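You operate a simulated robot arm through the tools that you are given. There is no shell and no other tool. Be economical: measure what you need, move in short steps, check, and stop when the job is done.

Carry out the task below with a simulated two-armed robot. There is one attempt and no reset: what you move stays moved.

## Task
On the top of the pine table with the rail, fold the teal towel in half.

Only the result counts: the job must be done as asked and must still hold three seconds after the hand-in. Knocking over, shifting, dropping, spilling or breaking anything else fails it. Flat cloth is picked up by pressing the open fingertips on it (5 to 10 N) and closing them slowly along it; thin cloth reads only 2 to 8 mm in the jaws.

## Robot
Two 7-joint arms with four-finger grippers on one trunk, on a base that drives. Base frame: it is fixed to the floor where the robot stands at the start and does not move with it; the origin is under the middle of the robot, x ahead of it, y to its left, z up; the surface under the hand at the start is at about z = 750. Units: mm, degrees, N and s.
The left shoulder is at the start at [40, 181, 1130], the right one opposite. With the tool pointing down near the work surface each hand reaches from about 300 to 820 mm from the robot's upright axis, wherever it stands, measured 20 degrees to its own side. Places, roughly: top of the pine table with the rail [500, 200, 800]. Payload 3.67 kg a hand.
The tool frame of a hand sits at the grasp point between the pads (the TCP): z along the fingers, y along the line on which they close. The tips reach 28 mm beyond it. The gripper opens to 112 mm. The gripper's body begins 73 mm behind the TCP.
Orientation is told as [roll, pitch, yaw] about the base's x, y, z axes, in that order, counted from this pose: with the fingers straight down and closing along the base's y, the tool's x points along the base's -x, its y along +y and its z along -z.

## Interface
- The arms move only by the tool play_rows. It takes "left_commands", "right_commands" or both (then of equal length, played together; a hand with none holds still); each is a list that holds one entry, the list of rows, each a list of 7 numbers: the shift along the tool's x, y, z in mm, then the turn, a rotation vector about the tool's x, y, z in degrees, then the closure, from 0 (fully open) to 1 (shut). In form: [[[dx, dy, dz, ax, ay, az, fingers], ...]]. A call has 1 to 10 rows; each row is the pose to reach, as a shift and turn from the pose commanded when the call began, along the tool's axes at that moment. A row lasts 0.2 s, in which the tool goes at most 50 mm and 8.6 degrees; a call with a longer step from one row to the next is refused whole, and so is a gripper value outside its range. A pose out of reach is approached as far as the arm can. The call stops where the force on the tool passes 40 N (or 10 N more than at its start, if that is more) or the arm is blocked; 0.2 s more then pass. The fingers move at their own pace and stop on an object; they squeeze with about 32 N. The grip force told is the motor's: it shows also when the fingers shut on nothing. Time passes only in rows, and 0.2 s behind the last, so rows that repeat a pose let the fingers close. It gives the time, the measured TCP pose, the force on the tool (base axes), the opening and the grip force at its end, in the units of the frame above (readings bear some noise), with the torque about the TCP (base axes, N m) and any sound that the robot's microphone picked up, and new pictures: "pictures" is both (left out), scene, wrist or none (wrist: the cameras of the hands that moved).
- Cameras (640 x 400 px; columns grow to the right, rows downward): "scene" is now at [88, 22.7, 1329.8]; the picture's right is [0.31, -0.95, -0.00], its down [-0.79, -0.25, -0.56] and it looks along [0.53, 0.17, -0.83] (base axes); focal length 222 px, centre (320, 200). "left" rides on the left gripper at [60, 18, -104] in its tool frame; the picture's right is [-0.29, 0.96, 0.00], its down [-0.80, -0.24, -0.55] and it looks along [-0.53, -0.16, 0.83] (tool axes); focal length 234 px, centre (320, 200). "right" rides on the right gripper at [60, -18, -104] in its tool frame; the picture's right is [0.29, 0.96, 0.00], its down [-0.80, 0.24, -0.55] and it looks along [-0.53, 0.16, 0.83] (tool axes); focal length 234 px, centre (320, 200). There is no depth. A picture from a camera that has moved, and an enlarged one, comes with that camera's place and axes in the base frame and with its lens.
- raise_lower(by): slides the trunk up (or, below 0, down) by that many mm; the arms and the scene camera ride with it, the base frame stays. It gives what a move gives, with no picture.
- steer(legs): drives the robot by 1 to 6 legs, each [ahead, left, turn to the left] in mm, mm and degrees, along the robot's own axes; the way and the turn of a leg run together, so that a leg with both is an arc; at most 1500 mm and 180 degrees a leg. The arms and the cameras ride along, it lands a little off, and it stops where it bumps. It gives what a move gives, and a new picture of the scene camera.
- turn_head(pan, tilt): turns the head with the scene camera to pan (to the left, within 86 degrees either way) and tilt (down, from -29 to 69), counted from straight ahead of the robot. It gives what a move gives, and a new picture of the scene camera.
- close_up(camera, box): a new picture of the part [left, top, right, bottom] of that camera's present view, enlarged. It takes no simulated time.
- job_done(): hands the job in; it is judged then, once.

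Go step by step. Nothing tells you exact positions but the pictures and the camera data: compare them with the known pose of the tool, close in by small moves and look again before you grip or let go. The budget is 120 turns and 260 pictures, counting those below and the enlarged ones. Unless the task says otherwise, let go and move clear before handing in, and close with one line.

The tools are called after ">>>" as name(argument=value, ...) on one line, values as JSON. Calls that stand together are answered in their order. play_rows: Moves the arms, as the interface text tells. Its arguments: {"type":"object","properties":{"left_commands":{"type":"array","items":{"type":"array","items":{"type":"array","items":{"type":"number"}}}},"right_commands":{"type":"array","items":{"type":"array","items":{"type":"array","items":{"type":"number"}}}},"pictures":{"type":"string","enum":["both","scene","wrist","none"]}},"required":[]} The other tools are called the same way: raise_lower (by) slides the trunk up or down; steer (legs) drives the base; turn_head (pan, tilt) turns the head that bears the scene camera; close_up (camera, box) takes an enlarged picture of a part of a camera's view; job_done () hands the job in.

At the start:

```text
clock: 0.0
left_ee_pos: [505.5, 38.8, 891.4]
left_orientation: [0.0, -0.1, -0.1]
left_ft_force: [0.3, 0.7, -0.6]
left_ft_torque: [-0.01, -0.02, -0.03]
left_grip_width: 112.0
left_grip_force: 0.0
right_ee_pos: [614.8, -377.5, 891.1]
right_orientation: [0.1, 0.1, 0.1]
right_ft_force: [-0.8, 0.7, -0.4]
right_ft_torque: [0.02, 0.01, 0.01]
right_grip_width: 112.2
right_grip_force: 0.1
trunk travel left (down, up): [-250.0, 264.0]
robot x, y, heading: [0.9, 2.1, -0.1]
head pan, tilt: [17.8, 56.2]
```

scene: 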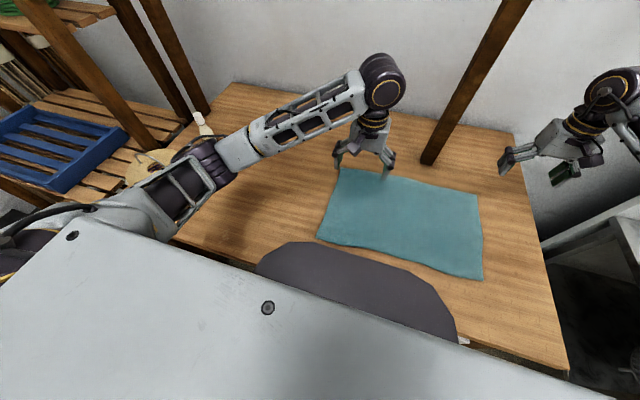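
right: 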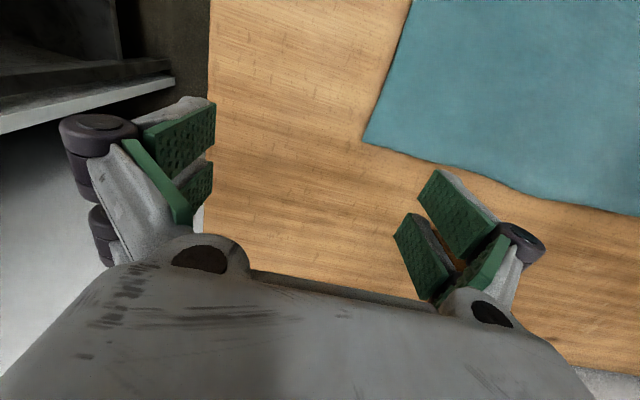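
left: 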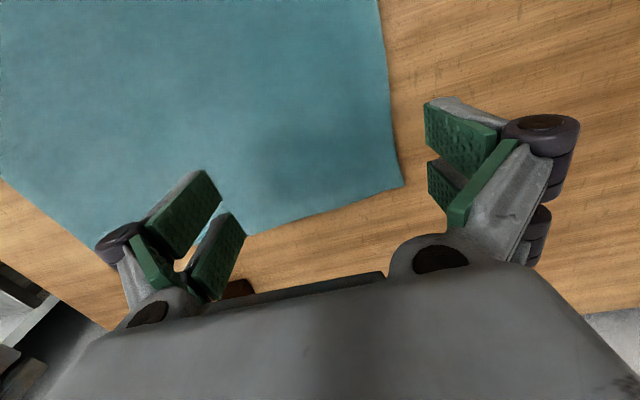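

The towel lies flat at about z=750. Its far corners are near (611,114) and (629,-328), and its near corners near (333,110) and (354,-324). I'll pinch both far corners, one with each hand, and carry that edge to the near edge. First I'll hover over the far corners.

>>> play_rows(left_commands=[[[-30, 13, 20, 0, 0, 0, 0.55], [-60, 26, 40, 0, 0, 0, 0.55], [-98, 40, 60, 0, 0, 0, 0.55], [-98, 40, 81, 0, 0, 0, 0.55], [-98, 40, 81, 0, 0, 0, 0.55]]], right_commands=[[[-2, 25, 0, 0, 0, 0, 0.55], [-4, 60, 20, 0, 0, 0, 0.55], [-6, 84, 45, 0, 0, 0, 0.55], [-6, 84, 81, 0, 0, 0, 0.55], [-6, 84, 81, 0, 0, 0, 0.55]]])

```text
clock: 1.2
left_ee_pos: [603.5, 79.2, 808.9]
left_orientation: [0.0, 0.0, 0.0]
left_ft_force: [0.3, 0.2, 0.1]
left_ft_torque: [-0.01, 0.0, 0.0]
left_grip_width: 50.1
left_grip_force: 0.0
right_ee_pos: [619.3, -289.9, 810.7]
right_orientation: [0.1, -0.1, 0.0]
right_ft_force: [0.0, -0.3, -0.6]
right_ft_torque: [0.0, 0.0, -0.04]
right_grip_width: 50.2
right_grip_force: 0.1
trunk travel left (down, up): [-250.0, 264.0]
robot x, y, heading: [1.2, -0.3, 0.0]
head pan, tilt: [17.8, 56.2]
camera scene: at [87.9, 23.1, 1329.8], right [0.31, -0.95, 0.0], down [-0.79, -0.25, -0.56], along [0.53, 0.17, -0.83], focal length 222 px, centre (320, 200)
camera right: at [559.8, -308.2, 913.6], right [-0.29, 0.96, 0.0], down [0.8, 0.24, 0.55], along [0.53, 0.16, -0.83], focal length 234 px, centre (320, 200)
camera left: at [543.0, 97.3, 913.3], right [0.29, 0.96, 0.0], down [0.8, -0.24, 0.55], along [0.53, -0.16, -0.83], focal length 234 px, centre (320, 200)
```

scene: 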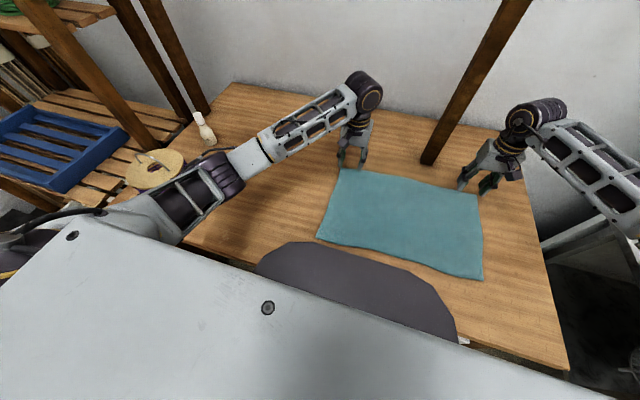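
right: 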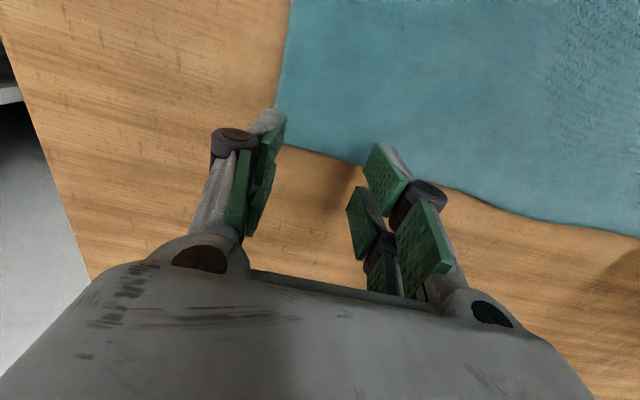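
left: 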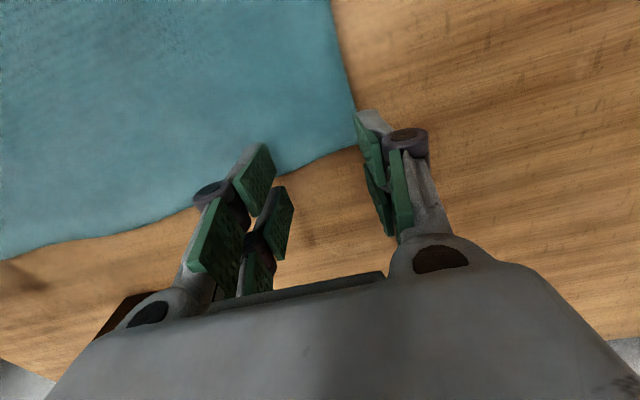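

The left fingers cover the far edge (x about 612) well. The right edge is at about x=624 with its corner at y=-317, so I'll shift the right hand slightly inward and lower both to contact.

>>> play_rows(left_commands=[[[0, -5, 15, 0, 0, 0, 0.55], [0, -5, 25, 0, 0, 0, 0.55], [0, -5, 29, 0, 0, 0, 0.55], [0, -5, 31, 0, 0, 0, 0.55], [0, -5, 31, 0, 0, 0, 0.55]]], right_commands=[[[3, 8, 15, 0, 0, 0, 0.55], [3, 8, 25, 0, 0, 0, 0.55], [3, 8, 29, 0, 0, 0, 0.55], [3, 8, 31, 0, 0, 0, 0.55], [3, 8, 31, 0, 0, 0, 0.55]]], pictures="wrist")

```text
clock: 2.4
left_ee_pos: [603.2, 74.9, 779.3]
left_orientation: [-0.1, -0.1, 0.0]
left_ft_force: [2.3, -0.2, 7.5]
left_ft_torque: [-0.12, 0.02, 0.03]
left_grip_width: 50.7
left_grip_force: 0.4
right_ee_pos: [617.6, -284.1, 779.5]
right_orientation: [0.0, -0.1, 0.0]
right_ft_force: [1.6, 0.6, 9.0]
right_ft_torque: [-0.03, 0.04, 0.01]
right_grip_width: 50.5
right_grip_force: 0.5
trunk travel left (down, up): [-250.0, 264.0]
robot x, y, heading: [-2.1, 0.8, -0.1]
head pan, tilt: [17.8, 56.2]
camera right: at [556.8, -301.1, 883.4], right [-0.29, 0.96, 0.0], down [0.8, 0.24, 0.56], along [0.53, 0.16, -0.83], focal length 234 px, centre (320, 200)
camera left: at [542.4, 92.0, 883.4], right [0.29, 0.96, 0.0], down [0.8, -0.24, 0.56], along [0.53, -0.16, -0.83], focal length 234 px, centre (320, 200)
```

right: 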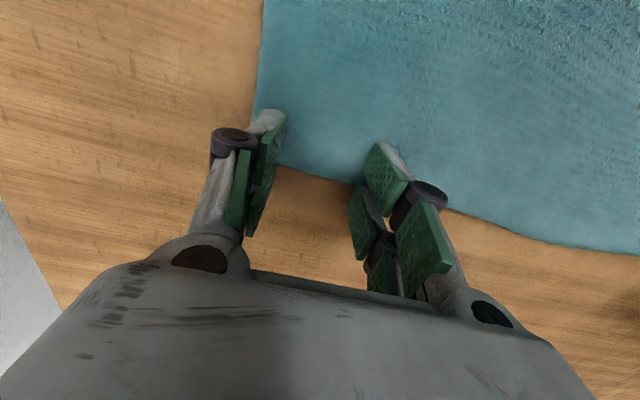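
left: 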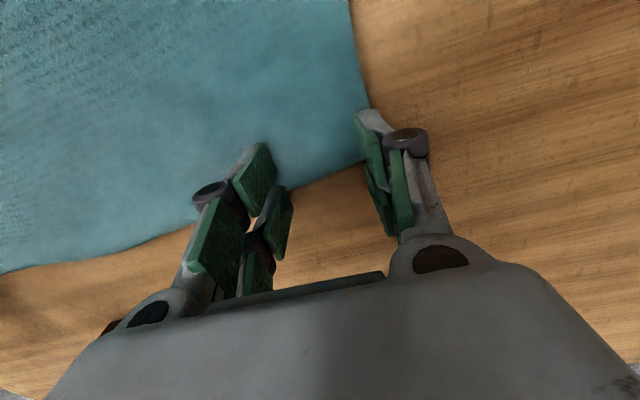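

Both hands press at 7–9 N and the edge lies between the fingertips. I'll close slowly, keeping up the pressure.

>>> play_rows(left_commands=[[[0, 0, 0, 0, 0, 0, 0.6], [0, 0, 0, 0, 0, 0, 0.66], [0, 0, 0, 0, 0, 0, 0.72], [0, 0, 0, 0, 0, 0, 0.78], [0, 0, 0, 0, 0, 0, 0.84], [0, 0, 0, 0, 0, 0, 0.9], [0, 0, 0, 0, 0, 0, 0.95], [0, 0, 0, 0, 0, 0, 1.0], [0, 0, 0, 0, 0, 0, 1.0]]], right_commands=[[[0, 0, 0, 0, 0, 0, 0.6], [0, 0, 0, 0, 0, 0, 0.66], [0, 0, 0, 0, 0, 0, 0.72], [0, 0, 0, 0, 0, 0, 0.78], [0, 0, 0, 0, 0, 0, 0.84], [0, 0, 0, 0, 0, 0, 0.9], [0, 0, 0, 0, 0, 0, 0.95], [0, 0, 0, 0, 0, 0, 1.0], [0, 0, 0, 0, 0, 0, 1.0]]])

```text
clock: 4.4
left_ee_pos: [601.4, 73.8, 780.3]
left_orientation: [-0.2, -0.1, -0.1]
left_ft_force: [0.3, -27.8, 8.1]
left_ft_torque: [-0.75, 0.1, 0.37]
left_grip_width: 5.9
left_grip_force: 31.7
right_ee_pos: [615.8, -281.5, 779.7]
right_orientation: [0.2, 0.0, 0.1]
right_ft_force: [-1.0, 29.9, 15.5]
right_ft_torque: [0.82, 0.23, -0.36]
right_grip_width: 6.2
right_grip_force: 31.8
trunk travel left (down, up): [-250.0, 264.0]
robot x, y, heading: [0.4, 0.3, -0.1]
head pan, tilt: [17.8, 56.2]
camera scene: at [85.8, 23.6, 1329.9], right [0.31, -0.95, 0.0], down [-0.79, -0.25, -0.56], along [0.53, 0.17, -0.83], focal length 222 px, centre (320, 200)
camera right: at [555.7, -299.0, 883.4], right [-0.29, 0.96, 0.0], down [0.8, 0.24, 0.56], along [0.53, 0.16, -0.83], focal length 234 px, centre (320, 200)
camera left: at [541.1, 91.2, 883.2], right [0.29, 0.96, 0.0], down [0.8, -0.24, 0.56], along [0.53, -0.16, -0.83], focal length 234 px, centre (320, 200)
```

scene: 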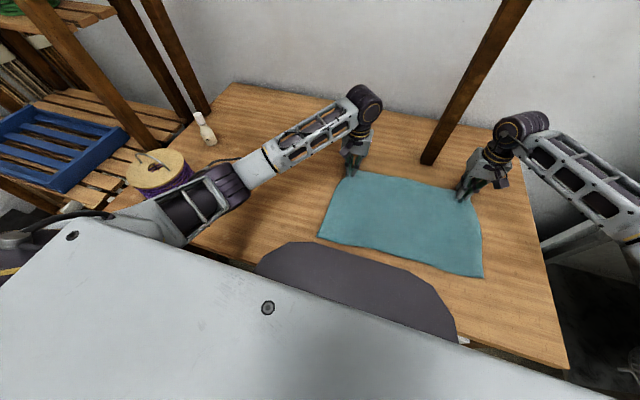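
right: 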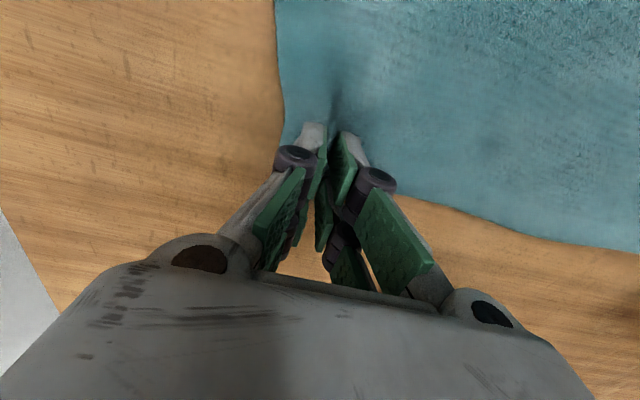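
left: 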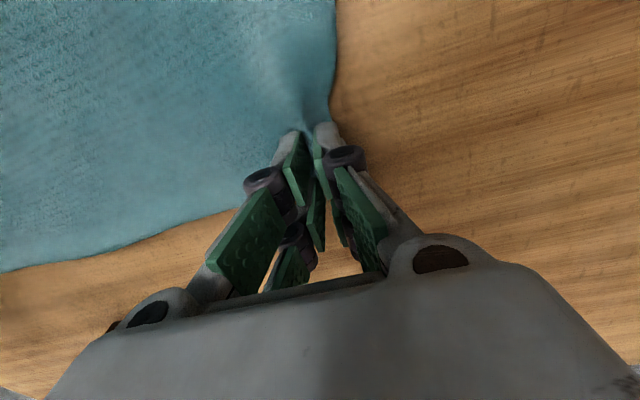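

Both corners are gripped, with 6 mm of cloth in the jaws. I'll lift the edge along an arc, easing the hands slightly inward to slacken the cloth.

>>> play_rows(left_commands=[[[1.6, -4, -18, 0, 0, 0, 1], [6.3, -8, -35, 0, 0, 0, 1], [14, -10, -52, 0, 0, 0, 1], [24.6, -10, -68, 0, 0, 0, 1], [38, -10, -81, 0, 0, 0, 1], [53, -10, -93, 0, 0, 0, 1], [70, -10, -102, 0, 0, 0, 1], [89, -10, -109, 0, 0, 0, 1], [109, -10, -113, 0, 0, 0, 1], [129, -10, -115, 0, 0, 0, 1]]], right_commands=[[[1.6, 4, -18, 0, 0, 0, 1], [6.3, 8, -35, 0, 0, 0, 1], [14, 10, -52, 0, 0, 0, 1], [24.6, 10, -68, 0, 0, 0, 1], [38, 10, -81, 0, 0, 0, 1], [53, 10, -93, 0, 0, 0, 1], [70, 10, -102, 0, 0, 0, 1], [88, 10, -109, 0, 0, 0, 1], [107, 10, -113, 0, 0, 0, 1], [126, 10, -115, 0, 0, 0, 1]]])

```text
clock: 6.6
left_ee_pos: [474.8, 63.7, 894.4]
left_orientation: [0.0, 0.1, 0.0]
left_ft_force: [0.9, -6.1, -0.4]
left_ft_torque: [-0.11, -0.02, 0.1]
left_grip_width: 4.6
left_grip_force: 32.4
right_ee_pos: [490.6, -274.2, 893.3]
right_orientation: [0.0, 0.0, 0.0]
right_ft_force: [-0.3, 6.1, 1.0]
right_ft_torque: [0.12, -0.02, -0.12]
right_grip_width: 4.3
right_grip_force: 32.0
trunk travel left (down, up): [-250.0, 264.0]
robot x, y, heading: [-0.8, -1.0, -0.0]
head pan, tilt: [17.8, 56.2]
camera scene: at [87.1, 22.8, 1329.8], right [0.31, -0.95, 0.0], down [-0.79, -0.25, -0.56], along [0.53, 0.17, -0.83], focal length 222 px, centre (320, 200)
camera right: at [430.8, -291.6, 997.2], right [-0.29, 0.96, 0.0], down [0.8, 0.24, 0.55], along [0.53, 0.16, -0.83], focal length 234 px, centre (320, 200)
camera left: at [413.7, 81.6, 998.7], right [0.29, 0.96, 0.0], down [0.8, -0.24, 0.55], along [0.53, -0.16, -0.83], focal length 234 px, centre (320, 200)
```

scene: 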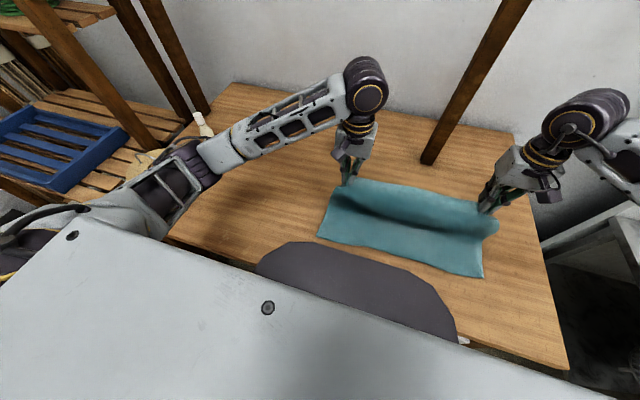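
right: 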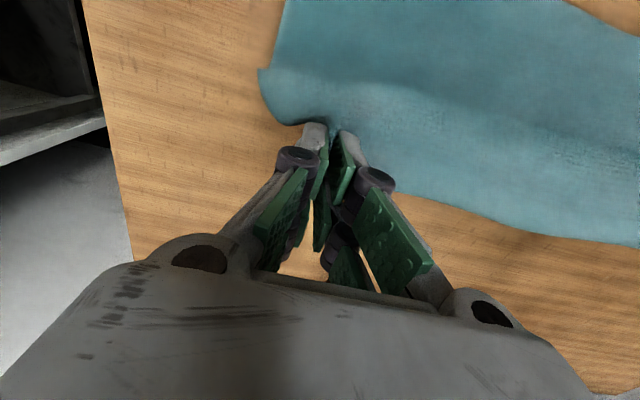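
left: 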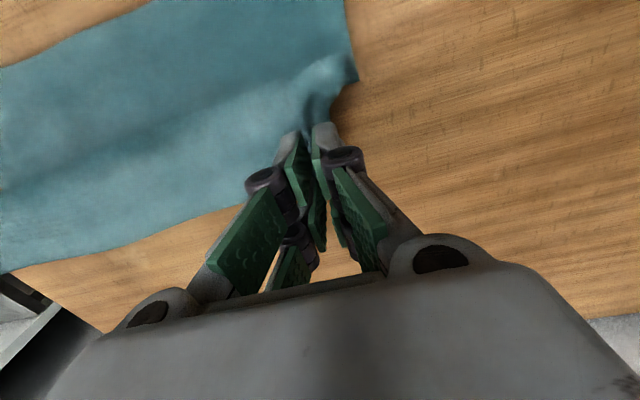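

The edge is up and the grip holds. Next I'll carry it over toward the near edge and stop about 25 mm above the table to check.

>>> play_rows(left_commands=[[[20, 0, 2, 0, 0, 0, 1], [40, 0, 6, 0, 0, 0, 1], [59, 1, 13, 0, 0, 0, 1], [76, 2, 22, 0, 0, 0, 1], [91, 3, 34, 0, 0, 0, 1], [105, 4, 47, 0, 0, 0, 1], [117, 5, 60, 0, 0, 0, 1], [128, 6, 74, 0, 0, 0, 1], [132, 6, 84, 0, 0, 0, 1], [132, 6, 84, 0, 0, 0, 1]]], right_commands=[[[20, 0, 2, 0, 0, 0, 1], [39, 0, 6, 0, 0, 0, 1], [57, -1, 13, 0, 0, 0, 1], [73, -2, 22, 0, 0, 0, 1], [88, -3, 34, 0, 0, 0, 1], [101, -4, 47, 0, 0, 0, 1], [112, -5, 60, 0, 0, 0, 1], [122, -6, 74, 0, 0, 0, 1], [126, -6, 84, 0, 0, 0, 1], [126, -6, 84, 0, 0, 0, 1]]])

>>> turn_head(pan=0, tilt=66)

```text
clock: 8.8
left_ee_pos: [340.8, 69.5, 810.3]
left_orientation: [-0.1, 0.0, 0.0]
left_ft_force: [1.5, -20.3, -0.2]
left_ft_torque: [-0.53, -0.05, 0.27]
left_grip_width: 5.3
left_grip_force: 31.9
right_ee_pos: [365.5, -278.3, 809.5]
right_orientation: [0.1, -0.1, 0.0]
right_ft_force: [-0.9, 19.5, 0.0]
right_ft_torque: [0.55, 0.03, -0.27]
right_grip_width: 5.4
right_grip_force: 31.6
trunk travel left (down, up): [-250.0, 264.0]
robot x, y, heading: [-2.6, -3.0, 0.2]
head pan, tilt: [17.8, 56.2]
camera scene: at [87.8, 22.7, 1329.8], right [0.31, -0.95, 0.0], down [-0.79, -0.25, -0.56], along [0.53, 0.17, -0.83], focal length 222 px, centre (320, 200)
camera right: at [305.6, -297.3, 913.8], right [-0.29, 0.96, 0.0], down [0.8, 0.24, 0.55], along [0.53, 0.16, -0.83], focal length 234 px, centre (320, 200)
camera left: at [282.0, 87.0, 913.7], right [0.29, 0.96, 0.0], down [0.8, -0.24, 0.55], along [0.53, -0.16, -0.83], focal length 234 px, centre (320, 200)
```

scene: 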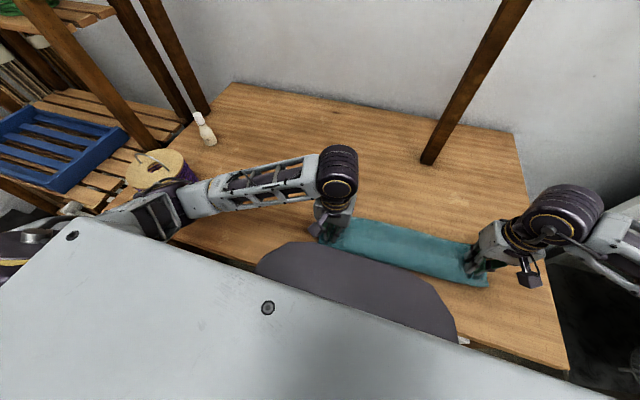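
right: 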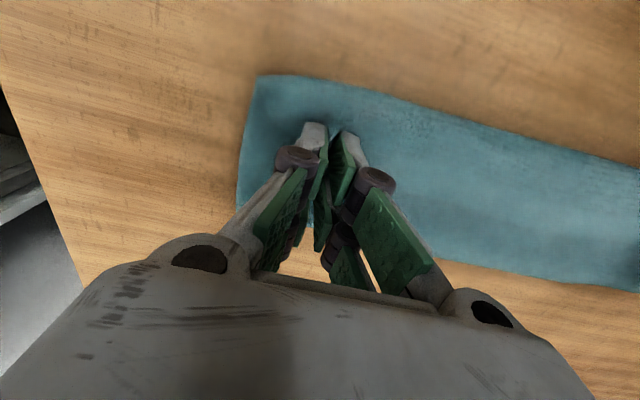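
left: 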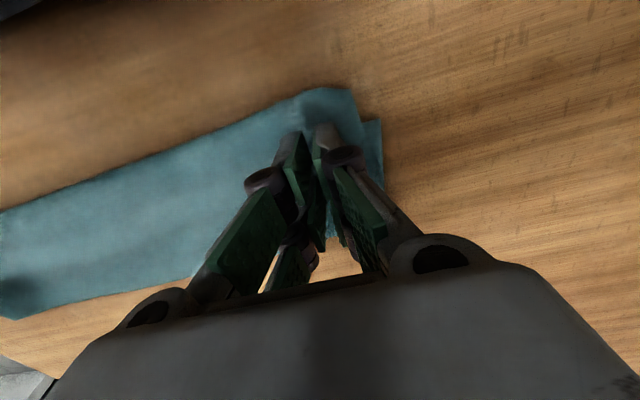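

```text
clock: 9.6
left_ee_pos: [342.0, 71.0, 809.4]
left_orientation: [-0.1, -0.1, 0.0]
left_ft_force: [2.0, -20.4, -0.7]
left_ft_torque: [-0.57, -0.09, 0.3]
left_grip_width: 5.2
left_grip_force: 32.0
right_ee_pos: [365.1, -279.3, 809.6]
right_orientation: [0.0, 0.0, 0.0]
right_ft_force: [-1.2, 20.1, -0.2]
right_ft_torque: [0.55, 0.05, -0.22]
right_grip_width: 5.1
right_grip_force: 32.0
trunk travel left (down, up): [-250.0, 264.0]
robot x, y, heading: [-1.2, 2.3, 0.0]
head pan, tilt: [0.0, 66.0]
camera scene: at [79.9, 1.2, 1318.6], right [0.0, -1.0, 0.0], down [-0.91, 0.0, -0.41], along [0.41, 0.0, -0.91], focal length 222 px, centre (320, 200)
```

scene: 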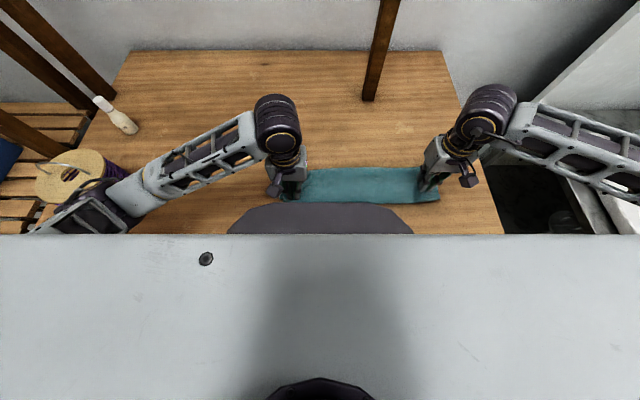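

The cloth bulges past the near edge to about x=307, with the pinched strip turned back toward +x. That puts the fold line too close, near x=430. I'll back off, raise, and tilt the hands so the fingers point away from the robot and the held strip lies right way over.

>>> play_rows(left_commands=[[[-10, 0, -8, 0, -5, 0, 1], [-20, 0, -16, 0, -10, 0, 1], [-30, 0, -24, 0, -15, 0, 1], [-40, 0, -32, 0, -20, 0, 1], [-50, 0, -40, 0, -25, 0, 1], [-50, -4, -45, 0, -30, 0, 1], [-50, -6, -50, 0, -35, 0, 1], [-50, -8, -50, 0, -40, 0, 1], [-50, -8, -50, 0, -45, 0, 1], [-50, -8, -50, 0, -45, 0, 1]]], right_commands=[[[-10, 0, -8, 0, -5, 0, 1], [-20, 0, -16, 0, -10, 0, 1], [-30, 0, -24, 0, -15, 0, 1], [-40, 0, -32, 0, -20, 0, 1], [-50, 0, -40, 0, -25, 0, 1], [-50, 4, -45, 0, -30, 0, 1], [-50, 6, -50, 0, -35, 0, 1], [-50, 8, -50, 0, -40, 0, 1], [-50, 8, -50, 0, -45, 0, 1], [-50, 8, -50, 0, -45, 0, 1]]])

```text
clock: 11.8
left_ee_pos: [394.0, 63.2, 859.0]
left_orientation: [0.0, -45.0, 0.1]
left_ft_force: [2.6, -13.9, -0.9]
left_ft_torque: [-0.36, -0.07, -0.07]
left_grip_width: 4.7
left_grip_force: 31.6
right_ee_pos: [461.4, -275.8, 836.7]
right_orientation: [0.2, -45.0, 0.0]
right_ft_force: [-2.1, 14.5, 1.3]
right_ft_torque: [0.42, 0.08, 0.11]
right_grip_width: 4.5
right_grip_force: 31.9
right hand out of reach, approached as far as the arm can: row 5, 6, 7, 8, 9, 10
trunk travel left (down, up): [-250.0, 264.0]
robot x, y, heading: [-0.3, -3.9, -0.0]
head pan, tilt: [0.0, 66.0]
camera scene: at [80.5, 1.2, 1318.6], right [0.0, -1.0, 0.0], down [-0.91, 0.0, -0.41], along [0.41, 0.0, -0.91], focal length 222 px, centre (320, 200)
camera right: at [345.8, -292.6, 866.9], right [-0.2, 0.96, -0.2], down [0.17, 0.24, 0.96], along [0.96, 0.16, -0.21], focal length 234 px, centre (320, 200)
camera left: at [276.6, 79.6, 890.4], right [0.2, 0.96, 0.2], down [0.17, -0.24, 0.96], along [0.96, -0.16, -0.21], focal length 234 px, centre (320, 200)
```

scene: 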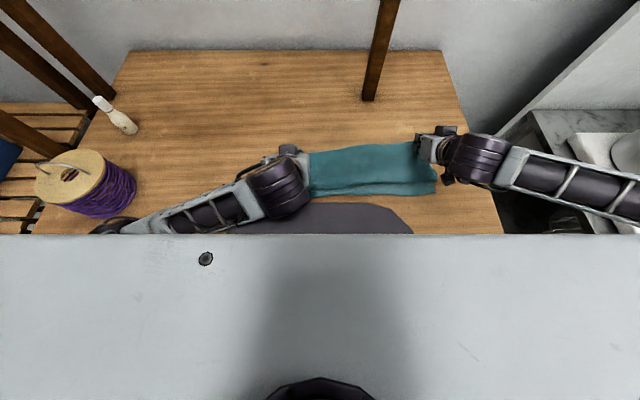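
right: 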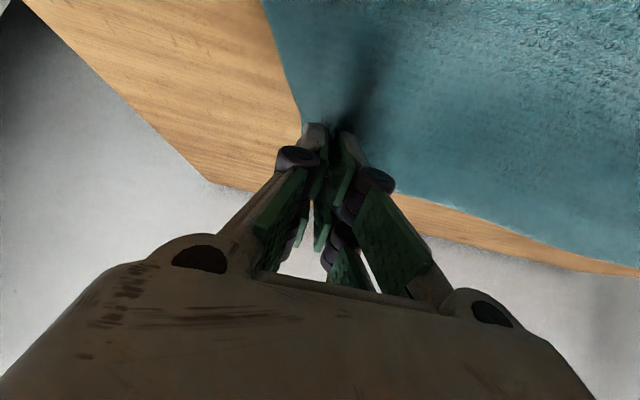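
left: 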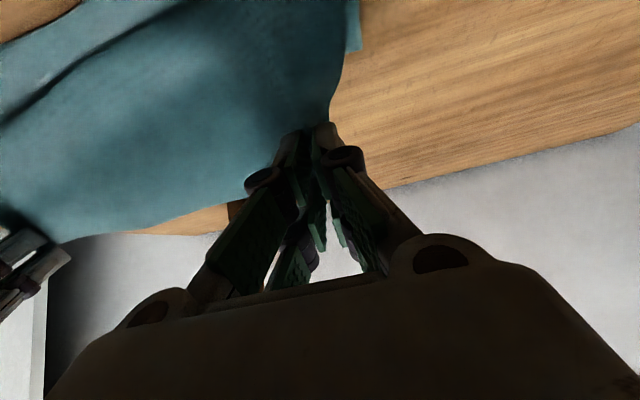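

The right arm has too little room at this tilt. I'll carry the edge forward and up a little, then drive the base back so both arms have room to lay it down tilted.

>>> play_rows(left_commands=[[[-18, 0, 13, 0, 0, 0, 1], [-37, 0, 27, 0, 0, 0, 1], [-56, 0, 40, 0, 0, 0, 1], [-75, 0, 54, 0, 0, 0, 1], [-93, 0, 67, 0, 0, 0, 1], [-111, 0, 81, 0, 0, 0, 1], [-111, 0, 81, 0, 0, 0, 1]]], right_commands=[[[-16, 0, 10, 0, 0, 0, 1], [-32, 0, 20, 0, 0, 0, 1], [-48, 0, 30, 0, 0, 0, 1], [-64, 0, 40, 0, 0, 0, 1], [-80, 0, 50, 0, 0, 0, 1], [-95, 0, 60, 0, 0, 0, 1], [-95, 0, 60, 0, 0, 0, 1]]], pictures="scene")

```text
clock: 13.4
left_ee_pos: [527.0, 62.4, 881.7]
left_orientation: [0.1, -45.1, 0.0]
left_ft_force: [1.1, -7.2, -1.2]
left_ft_torque: [-0.19, -0.07, -0.04]
left_grip_width: 4.7
left_grip_force: 32.3
right_ee_pos: [572.1, -272.2, 862.2]
right_orientation: [0.0, -45.0, 0.0]
right_ft_force: [-0.6, 7.4, -0.7]
right_ft_torque: [0.22, 0.03, -0.02]
right_grip_width: 4.2
right_grip_force: 31.9
trunk travel left (down, up): [-250.0, 264.0]
robot x, y, heading: [-2.7, 3.8, 0.1]
head pan, tilt: [0.0, 66.0]
camera scene: at [79.1, 1.2, 1318.6], right [0.0, -1.0, 0.0], down [-0.91, 0.0, -0.41], along [0.41, 0.0, -0.91], focal length 222 px, centre (320, 200)
```

scene: 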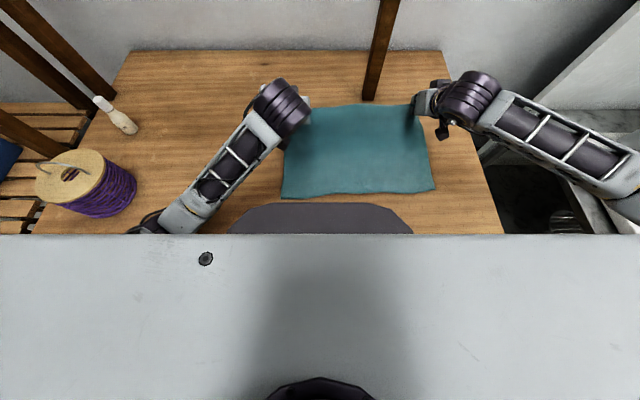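

The towel's near edge hasn't moved, at about x=340–365. I'll even up the right hand, then drive back 180 mm.

>>> play_rows(right_commands=[[[2, 0, -16, 0, 0, 0, 1], [5, 0, -33, 0, 0, 0, 1]]], pictures="none")

>>> steer(legs=[[-180, 0, 0]])

```text
clock: 14.0
left_ee_pos: [527.7, 63.2, 880.8]
left_orientation: [-0.1, -45.0, 0.0]
left_ft_force: [-0.1, -5.1, -0.5]
left_ft_torque: [-0.14, -0.03, 0.01]
left_grip_width: 5.0
left_grip_force: 32.3
right_ee_pos: [544.6, -275.7, 880.4]
right_orientation: [-0.1, -45.0, -0.1]
right_ft_force: [-0.1, 6.0, 0.1]
right_ft_torque: [0.17, 0.03, -0.04]
right_grip_width: 4.3
right_grip_force: 32.2
trunk travel left (down, up): [-250.0, 264.0]
robot x, y, heading: [-2.0, 0.3, 0.1]
head pan, tilt: [0.0, 66.0]
```

```text
clock: 15.6
left_ee_pos: [343.8, 62.4, 880.5]
left_orientation: [0.0, -45.1, 0.1]
left_ft_force: [0.6, -5.3, -0.3]
left_ft_torque: [-0.11, -0.03, 0.01]
left_grip_width: 4.8
left_grip_force: 32.5
right_ee_pos: [361.6, -274.6, 880.1]
right_orientation: [0.0, -45.2, 0.1]
right_ft_force: [-0.8, 4.2, 0.4]
right_ft_torque: [0.13, -0.02, -0.02]
right_grip_width: 4.3
right_grip_force: 32.2
trunk travel left (down, up): [-250.0, 264.0]
robot x, y, heading: [-184.8, 1.4, 0.0]
head pan, tilt: [0.0, 66.0]
camera scene: at [-104.6, 1.1, 1318.7], right [0.0, -1.0, 0.0], down [-0.91, 0.0, -0.41], along [0.41, 0.0, -0.91], focal length 222 px, centre (320, 200)
```

scene: 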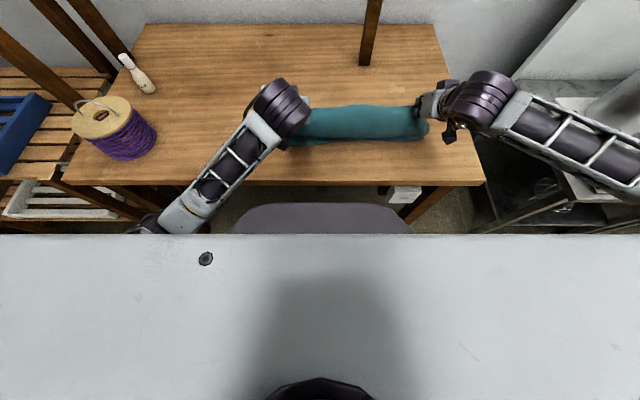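

The base is back and the hands are now over the near edge with room to spare. I'll tilt a bit more and lower the edge part way.

>>> play_rows(left_commands=[[[8, 0, 8, 0, -4, 0, 1], [16, 0, 16, 0, -8, 0, 1], [25, 2, 25, 0, -10, 0, 1], [34, 3, 34, 0, -10, 0, 1], [42, 4, 42, 0, -10, 0, 1], [42, 4, 42, 0, -10, 0, 1]]], right_commands=[[[8, 0, 8, 0, -4, 0, 1], [16, 0, 16, 0, -8, 0, 1], [25, -2, 25, 0, -10, 0, 1], [34, -3, 34, 0, -10, 0, 1], [42, -4, 42, 0, -10, 0, 1], [42, -4, 42, 0, -10, 0, 1]]])

>>> close_up(camera="scene", box=[240, 60, 480, 210])

```text
clock: 17.0
left_ee_pos: [344.0, 66.2, 822.5]
left_orientation: [-0.3, -55.0, 0.3]
left_ft_force: [1.3, -18.9, 2.2]
left_ft_torque: [-0.48, -0.09, -0.26]
left_grip_width: 5.3
left_grip_force: 32.1
right_ee_pos: [373.4, -280.0, 862.6]
right_orientation: [0.5, -54.4, 0.0]
right_ft_force: [-2.2, 18.2, -2.4]
right_ft_torque: [0.5, 0.08, 0.27]
right_grip_width: 4.3
right_grip_force: 32.3
right hand out of reach, approached as far as the arm can: row 3, 4, 5, 6
trunk travel left (down, up): [-250.0, 264.0]
robot x, y, heading: [-185.8, -1.3, 0.1]
head pan, tilt: [0.0, 66.0]
camera scene: at [-103.3, 1.1, 1318.6], right [0.0, -1.0, 0.0], down [-0.91, 0.0, -0.41], along [0.41, 0.0, -0.91], focal length 222 px, centre (320, 200)
camera right: at [254.2, -299.0, 874.1], right [-0.17, 0.96, -0.23], down [0.01, 0.24, 0.97], along [0.98, 0.17, -0.05], focal length 234 px, centre (320, 200)
camera left: at [224.0, 82.8, 832.4], right [0.17, 0.96, 0.23], down [0.0, -0.24, 0.97], along [0.99, -0.16, -0.04], focal length 234 px, centre (320, 200)
```

scene: 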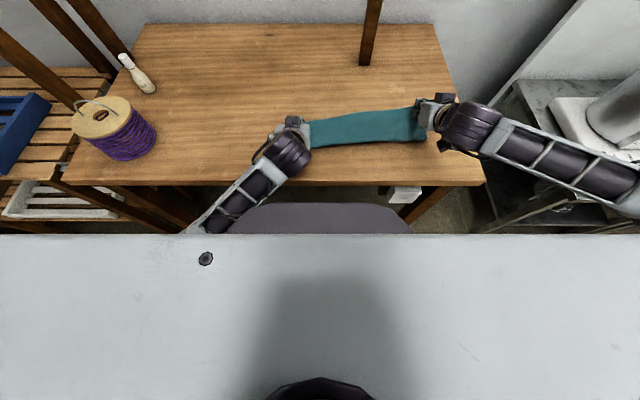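
right: 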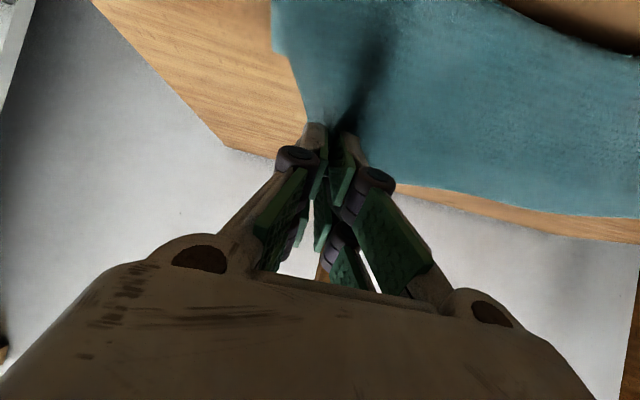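
left: 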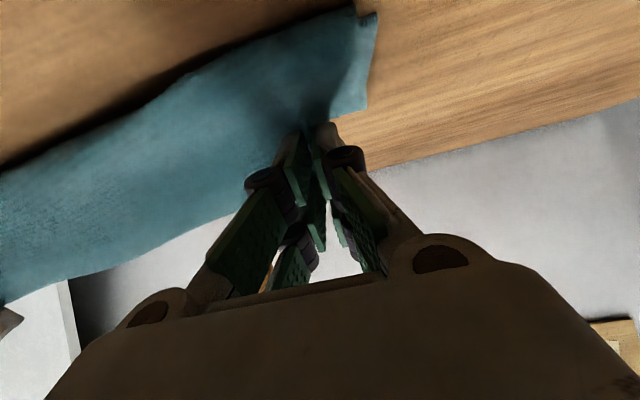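

```text
2.67 times, centred on (360, 135) of scene
camera zoom: at [-103.3, 1.1, 1318.6], right [0.0, -1.0, 0.0], down [-0.91, 0.0, -0.41], along [0.41, 0.0, -0.91], focal length 592 px, centre (213, 373)
```

zoom: 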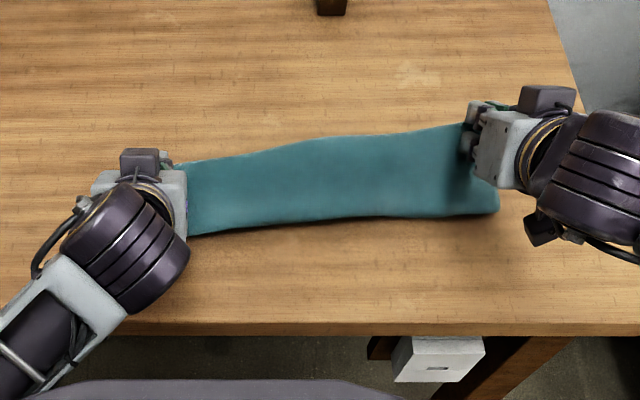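

The right arm is at a joint limit, so I'll level the hands and bring them down by lowering the trunk instead.

>>> play_rows(left_commands=[[[-15, 0, -11, 0, 0, 0, 1], [-31, -4, -22, 0, 0, 0, 1], [-31, -4, -22, 0, 0, 0, 1]]], right_commands=[[[0, 2, 0, 0, 0, 0, 1], [0, 5, 0, 0, 0, 0, 1], [0, 5, 0, 0, 0, 0, 1]]], pictures="none")

>>> raise_lower(by=-55)

>>> close_up(camera="scene", box=[240, 60, 480, 210])

```text
clock: 17.8
left_ee_pos: [344.3, 64.8, 860.4]
left_orientation: [0.1, -55.0, 0.2]
left_ft_force: [0.8, -11.8, -0.7]
left_ft_torque: [-0.34, 0.0, -0.1]
left_grip_width: 4.6
left_grip_force: 32.2
right_ee_pos: [375.7, -277.1, 864.9]
right_orientation: [0.1, -54.7, 0.1]
right_ft_force: [-0.4, 11.8, -0.4]
right_ft_torque: [0.28, 0.06, 0.12]
right_grip_width: 4.3
right_grip_force: 32.6
trunk travel left (down, up): [-250.0, 264.0]
robot x, y, heading: [-183.2, 0.2, -0.1]
head pan, tilt: [0.0, 66.0]
```

```text
clock: 18.7
left_ee_pos: [344.5, 62.3, 805.8]
left_orientation: [0.0, -55.0, 0.0]
left_ft_force: [1.0, -9.7, 0.7]
left_ft_torque: [-0.31, -0.04, -0.13]
left_grip_width: 5.0
left_grip_force: 32.1
right_ee_pos: [374.8, -278.1, 810.5]
right_orientation: [0.2, -54.6, 0.1]
right_ft_force: [-1.0, 10.9, 0.1]
right_ft_torque: [0.28, 0.03, 0.1]
right_grip_width: 4.5
right_grip_force: 32.0
trunk travel left (down, up): [-195.0, 319.0]
robot x, y, heading: [-183.5, -0.5, 0.3]
head pan, tilt: [0.0, 66.0]
```

```text
2.67 times, centred on (360, 135) of scene
camera zoom: at [-103.5, 1.2, 1263.9], right [0.0, -1.0, 0.0], down [-0.91, 0.0, -0.41], along [0.41, 0.0, -0.91], focal length 592 px, centre (213, 373)
```

zoom: 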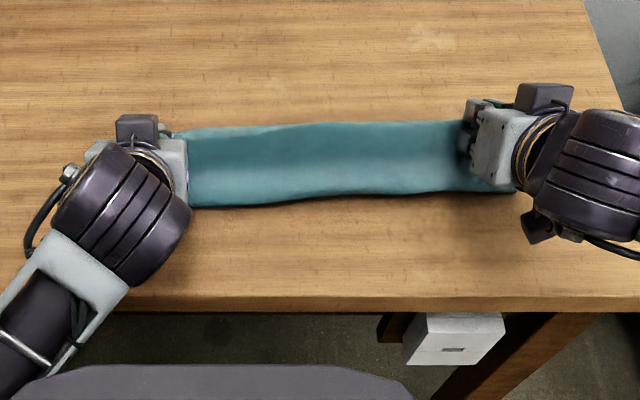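

With the strip still partly turned back, the cloth loops below the fingers and the fold line sits near x=440. I'll raise, move a little forward, and tilt more, so the cloth hangs straight down from the fingers.

>>> play_rows(left_commands=[[[-12, 0, 4, 0, -4, 0, 1], [-24, 0, 8, 0, -8, 0, 1], [-36, 0, 12, 0, -12, 0, 1], [-47.5, 0, 15.5, 0, -17, 0, 1], [-47.5, 0, 15.5, 0, -17, 0, 1]]], right_commands=[[[-9, 0, 2, 0, -4, 0, 1], [-18, 0, 4, 0, -8, 0, 1], [-27, 0, 6, 0, -12, 0, 1], [-36.5, 0, 8.6, 0, -17, 0, 1], [-36.5, 0, 8.6, 0, -17, 0, 1]]], pictures="wrist")

>>> close_up(camera="scene", box=[240, 60, 480, 210])

```text
clock: 19.9
left_ee_pos: [381.7, 63.5, 834.8]
left_orientation: [-0.1, -72.0, 0.1]
left_ft_force: [-1.5, -26.0, -1.8]
left_ft_torque: [-0.53, 0.07, -0.59]
left_grip_width: 6.1
left_grip_force: 32.5
right_ee_pos: [375.4, -290.4, 827.2]
right_orientation: [-6.1, -56.0, 7.3]
right_ft_force: [1.2, 26.4, 1.2]
right_ft_torque: [0.75, -0.03, 0.42]
right_grip_width: 5.5
right_grip_force: 32.1
right hand out of reach, approached as far as the arm can: row 1, 2, 3, 4, 5
trunk travel left (down, up): [-195.0, 319.0]
robot x, y, heading: [-185.3, 0.2, 0.3]
head pan, tilt: [0.0, 66.0]
camera right: at [256.1, -310.9, 835.6], right [-0.2, 0.93, -0.3], down [-0.03, 0.3, 0.95], along [0.98, 0.2, -0.03], focal length 234 px, centre (320, 200)
camera left: at [264.9, 81.2, 809.8], right [0.09, 0.96, 0.27], down [-0.28, -0.24, 0.93], along [0.96, -0.16, 0.25], focal length 234 px, centre (320, 200)
```

right: 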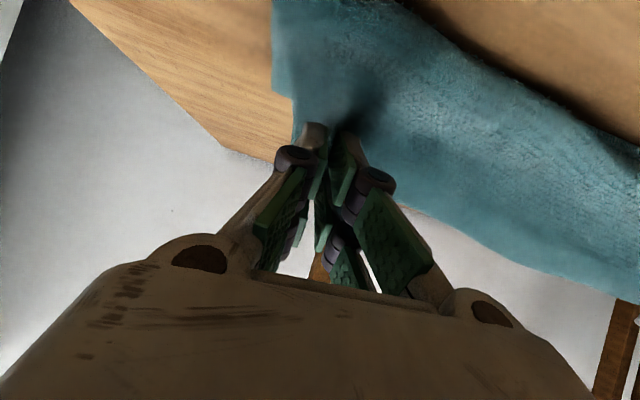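
left: 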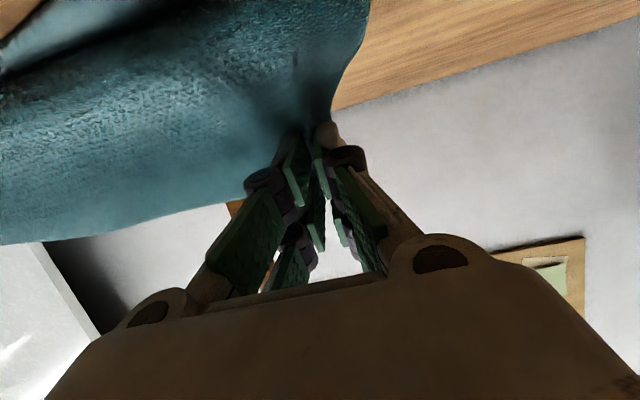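

```text
2.67 times, centred on (360, 135) of scene
camera zoom: at [-103.5, 1.0, 1263.9], right [0.0, -1.0, 0.0], down [-0.91, 0.0, -0.41], along [0.41, 0.0, -0.91], focal length 592 px, centre (213, 373)
```

zoom: 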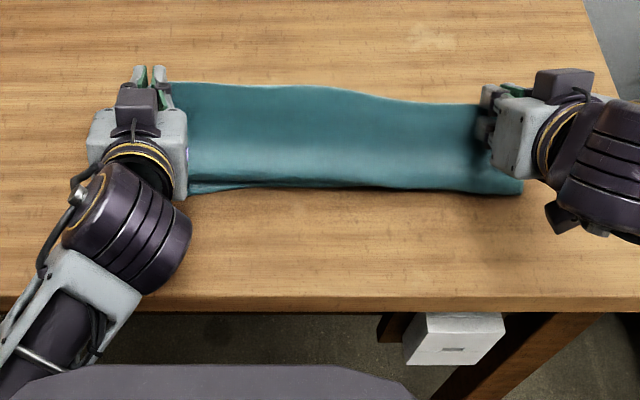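

The right wrist can't follow past about -55° and twisted a little. I'll straighten it at -45°, bring the hands level, and look again.

>>> play_rows(left_commands=[[[4, 0, 5, 0, 5, 0, 1], [8, 0, 10, 0, 10, 0, 1], [11, 0, 14, 0, 17, 0, 1], [11, 0, 14, 0, 22, 0, 1], [11, 0, 14, 0, 22, 0, 1]]], right_commands=[[[-5, 5, 11, 0, 4, 1.5, 1], [-10, 10, 22, 0, 8, 3, 1], [-14, 15, 33, 0, 11, 4.1, 1], [-14, 15, 33, 0, 11, 4.1, 1], [-14, 15, 33, 0, 11, 4.1, 1]]], pictures="wrist")

>>> close_up(camera="scene", box=[240, 60, 480, 210])

```text
clock: 21.1
left_ee_pos: [394.8, 68.4, 819.5]
left_orientation: [0.6, -49.9, -0.3]
left_ft_force: [1.0, -11.8, 0.5]
left_ft_torque: [-0.31, -0.05, -0.07]
left_grip_width: 4.6
left_grip_force: 32.1
right_ee_pos: [411.4, -274.7, 818.6]
right_orientation: [-0.6, -45.2, -0.1]
right_ft_force: [-1.4, 11.6, -0.6]
right_ft_torque: [0.3, 0.01, 0.1]
right_grip_width: 4.4
right_grip_force: 32.1
trunk travel left (down, up): [-195.0, 319.0]
robot x, y, heading: [-184.0, -2.2, 0.1]
head pan, tilt: [0.0, 66.0]
camera right: at [295.7, -291.4, 848.8], right [-0.19, 0.96, -0.21], down [0.17, 0.25, 0.95], along [0.97, 0.15, -0.21], focal length 234 px, centre (320, 200)
camera left: at [276.0, 84.5, 840.0], right [0.18, 0.96, 0.23], down [0.09, -0.25, 0.96], along [0.98, -0.15, -0.13], focal length 234 px, centre (320, 200)
```

right: 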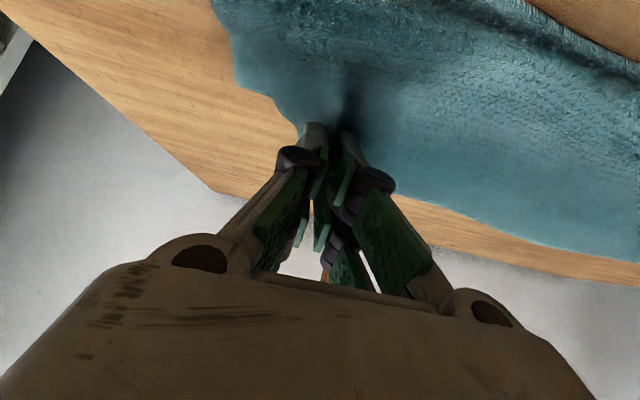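
left: 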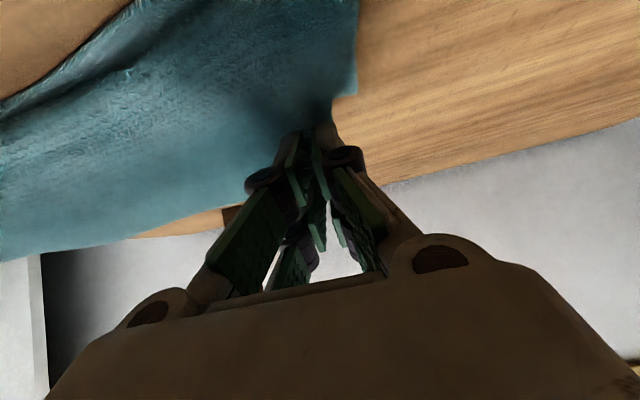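

```text
2.67 times, centred on (360, 135) of scene
camera zoom: at [-103.1, 1.1, 1263.9], right [0.0, -1.0, 0.0], down [-0.91, 0.0, -0.41], along [0.41, 0.0, -0.91], focal length 592 px, centre (213, 373)
```

zoom: 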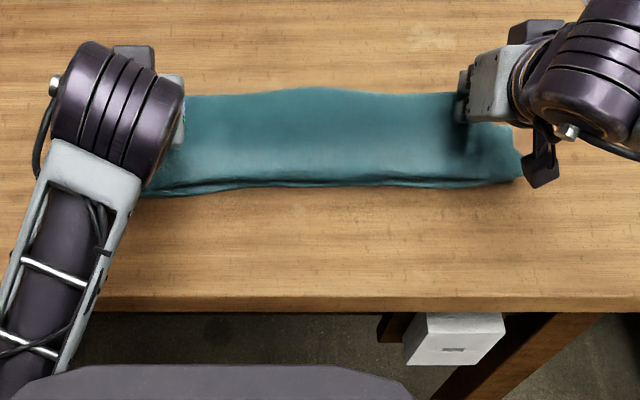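

The fold line sits too close because the slack has gone into a loop on the near side. I'll go low and push the held edge forward so the fold line rolls away from the robot, then look.

>>> play_rows(left_commands=[[[11, 0, 9, 0, 0, 0, 1], [21, -2, 18, 0, 0, 0, 1], [10, -3, 31, 0, 0, 0, 1], [-1, -4, 45, 0, 0, 0, 1], [-12, -4, 58, 0, 0, 0, 1], [-23.6, -4, 71.6, 0, 0, 0, 1], [-23.6, -4, 71.6, 0, 0, 0, 1]]], right_commands=[[[9, 0, 9, 0, 0, 0, 1], [18, 2, 18, 0, 0, 0, 1], [6, 2, 30, 0, 0, 0, 1], [-6, 2, 43, 0, 0, 0, 1], [-18, 2, 55, 0, 0, 0, 1], [-31, 2, 68, 0, 0, 0, 1], [-31, 2, 68, 0, 0, 0, 1]]], pictures="wrist")

>>> close_up(camera="scene", box=[240, 40, 480, 190])

```text
clock: 22.1
left_ee_pos: [427.1, 78.4, 792.7]
left_orientation: [3.2, -51.7, -2.2]
left_ft_force: [-2.8, -17.5, 12.8]
left_ft_torque: [-0.52, 0.1, -0.17]
left_grip_width: 5.3
left_grip_force: 31.7
right_ee_pos: [440.2, -265.9, 795.6]
right_orientation: [0.3, -45.6, 0.0]
right_ft_force: [-3.4, 17.6, 8.5]
right_ft_torque: [0.52, 0.14, 0.19]
right_grip_width: 4.3
right_grip_force: 31.8
trunk travel left (down, up): [-195.0, 319.0]
robot x, y, heading: [-184.3, -0.5, 0.0]
head pan, tilt: [0.0, 66.0]
stopped in row 5 (left hand): the force on the tool passed its limit at 48 N (the readings are from after the stop); the commanded pose is now the measured one
camera right: at [324.7, -284.4, 825.2], right [-0.2, 0.96, -0.2], down [0.16, 0.24, 0.96], along [0.97, 0.16, -0.2], focal length 234 px, centre (320, 200)
camera left: at [307.5, 94.8, 811.1], right [0.17, 0.95, 0.26], down [0.06, -0.27, 0.96], along [0.98, -0.15, -0.11], focal length 234 px, centre (320, 200)
```

right: 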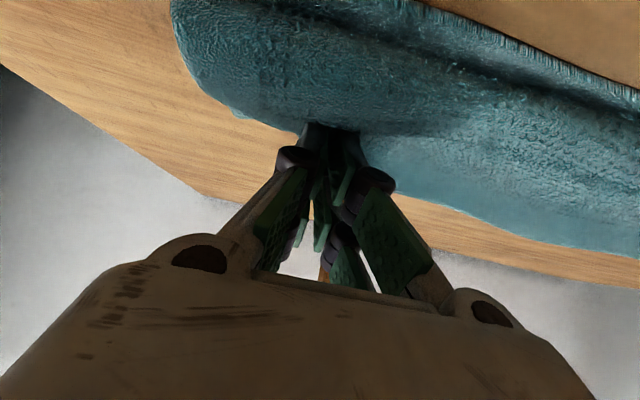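
left: 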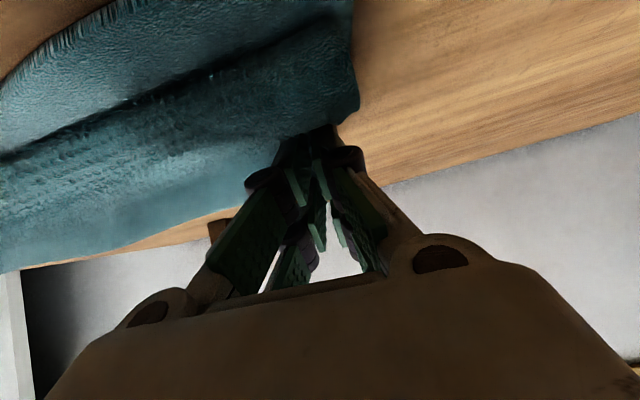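

```text
2.67 times, centred on (360, 115) of scene
camera zoom: at [-104.5, 1.3, 1262.5], right [0.0, -1.0, 0.0], down [-0.91, 0.0, -0.41], along [0.41, 0.0, -0.91], focal length 592 px, centre (213, 427)
```

zoom: 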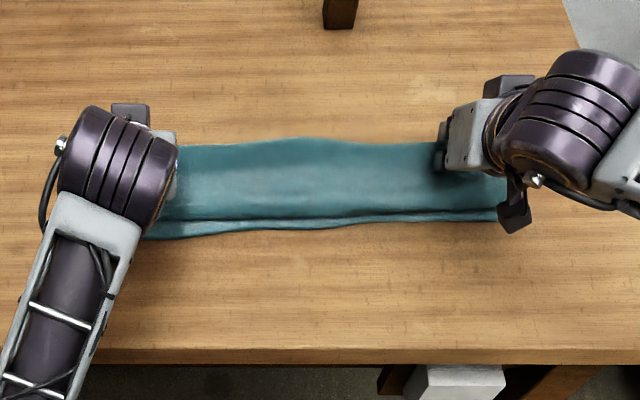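

Now the bottom layer shows ahead of the loop. I'll lift and bring the edge back low over the near edge, staying inside the cloth's free length so the fold line isn't pulled.

>>> play_rows(left_commands=[[[-15, -4, -12, 0, 0, 0, 1], [-30, -8, -24, 0, 0, 0, 1], [-19, -12, -38, 0, 0, 0, 1], [-8, -14, -52, 0, 0, 0, 1], [3, -14, -66, 0, 0, 0, 1], [15, -14, -80, 0, 0, 0, 1], [15, -14, -80, 0, 0, 0, 1]]], right_commands=[[[-14, 0, -14, 0, 0, 0, 1], [-27, 0, -27, 0, 0, 0, 1], [-15, -2, -39, 0, 0, 0, 1], [-3, -4, -51, 0, 0, 0, 1], [8, -4, -62, 0, 0, 0, 1], [20, -4, -74, 0, 0, 0, 1], [20, -4, -74, 0, 0, 0, 1]]], pictures="wrist")

>>> close_up(camera="scene", box=[240, 40, 480, 190])

```text
clock: 23.9
left_ee_pos: [382.1, 88.5, 886.1]
left_orientation: [8.9, -58.4, -5.5]
left_ft_force: [-1.2, -29.1, -4.6]
left_ft_torque: [-0.67, 0.11, -0.54]
left_grip_width: 6.1
left_grip_force: 32.2
right_ee_pos: [374.1, -263.7, 836.4]
right_orientation: [0.9, -45.8, 0.1]
right_ft_force: [0.9, 27.9, 4.4]
right_ft_torque: [0.88, -0.07, 0.37]
right_grip_width: 7.8
right_grip_force: 32.3
trunk travel left (down, up): [-195.0, 319.0]
robot x, y, heading: [-182.7, 2.8, -0.0]
head pan, tilt: [0.0, 66.0]
stopped in row 7 (left hand): the arm was blocked; the commanded pose is now the measured one
camera right: at [258.2, -283.7, 864.8], right [-0.21, 0.96, -0.2], down [0.16, 0.23, 0.96], along [0.96, 0.18, -0.2], focal length 234 px, centre (320, 200)
camera left: at [261.7, 101.0, 890.4], right [0.12, 0.94, 0.32], down [-0.05, -0.32, 0.95], along [0.99, -0.13, 0.01], focal length 234 px, centre (320, 200)
```

right: 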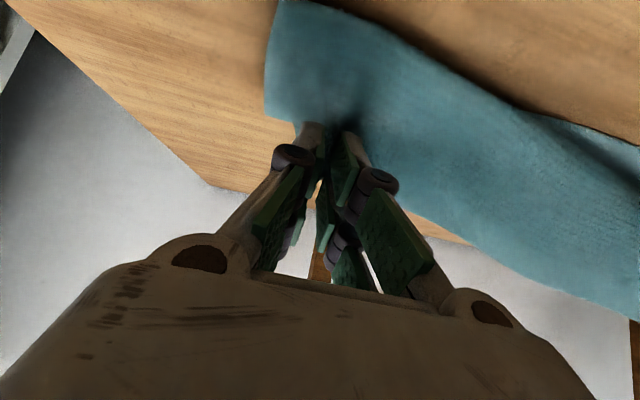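
left: 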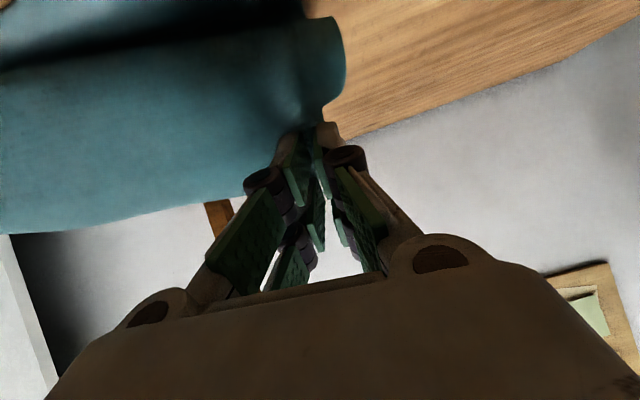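

```text
2.67 times, centred on (360, 115) of scene
camera zoom: at [-104.3, 1.4, 1264.4], right [0.0, -1.0, 0.0], down [-0.91, 0.0, -0.41], along [0.41, 0.0, -0.91], focal length 592 px, centre (213, 427)
```

zoom: 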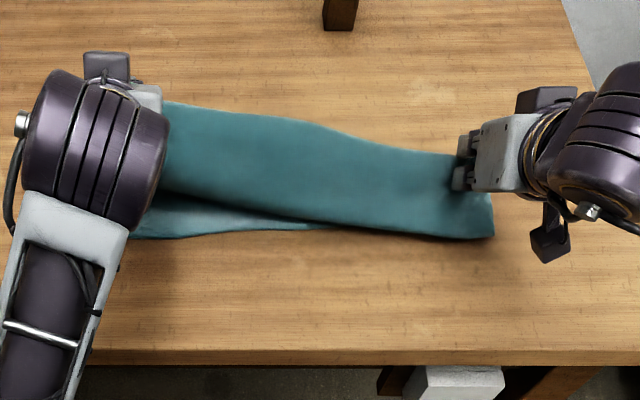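

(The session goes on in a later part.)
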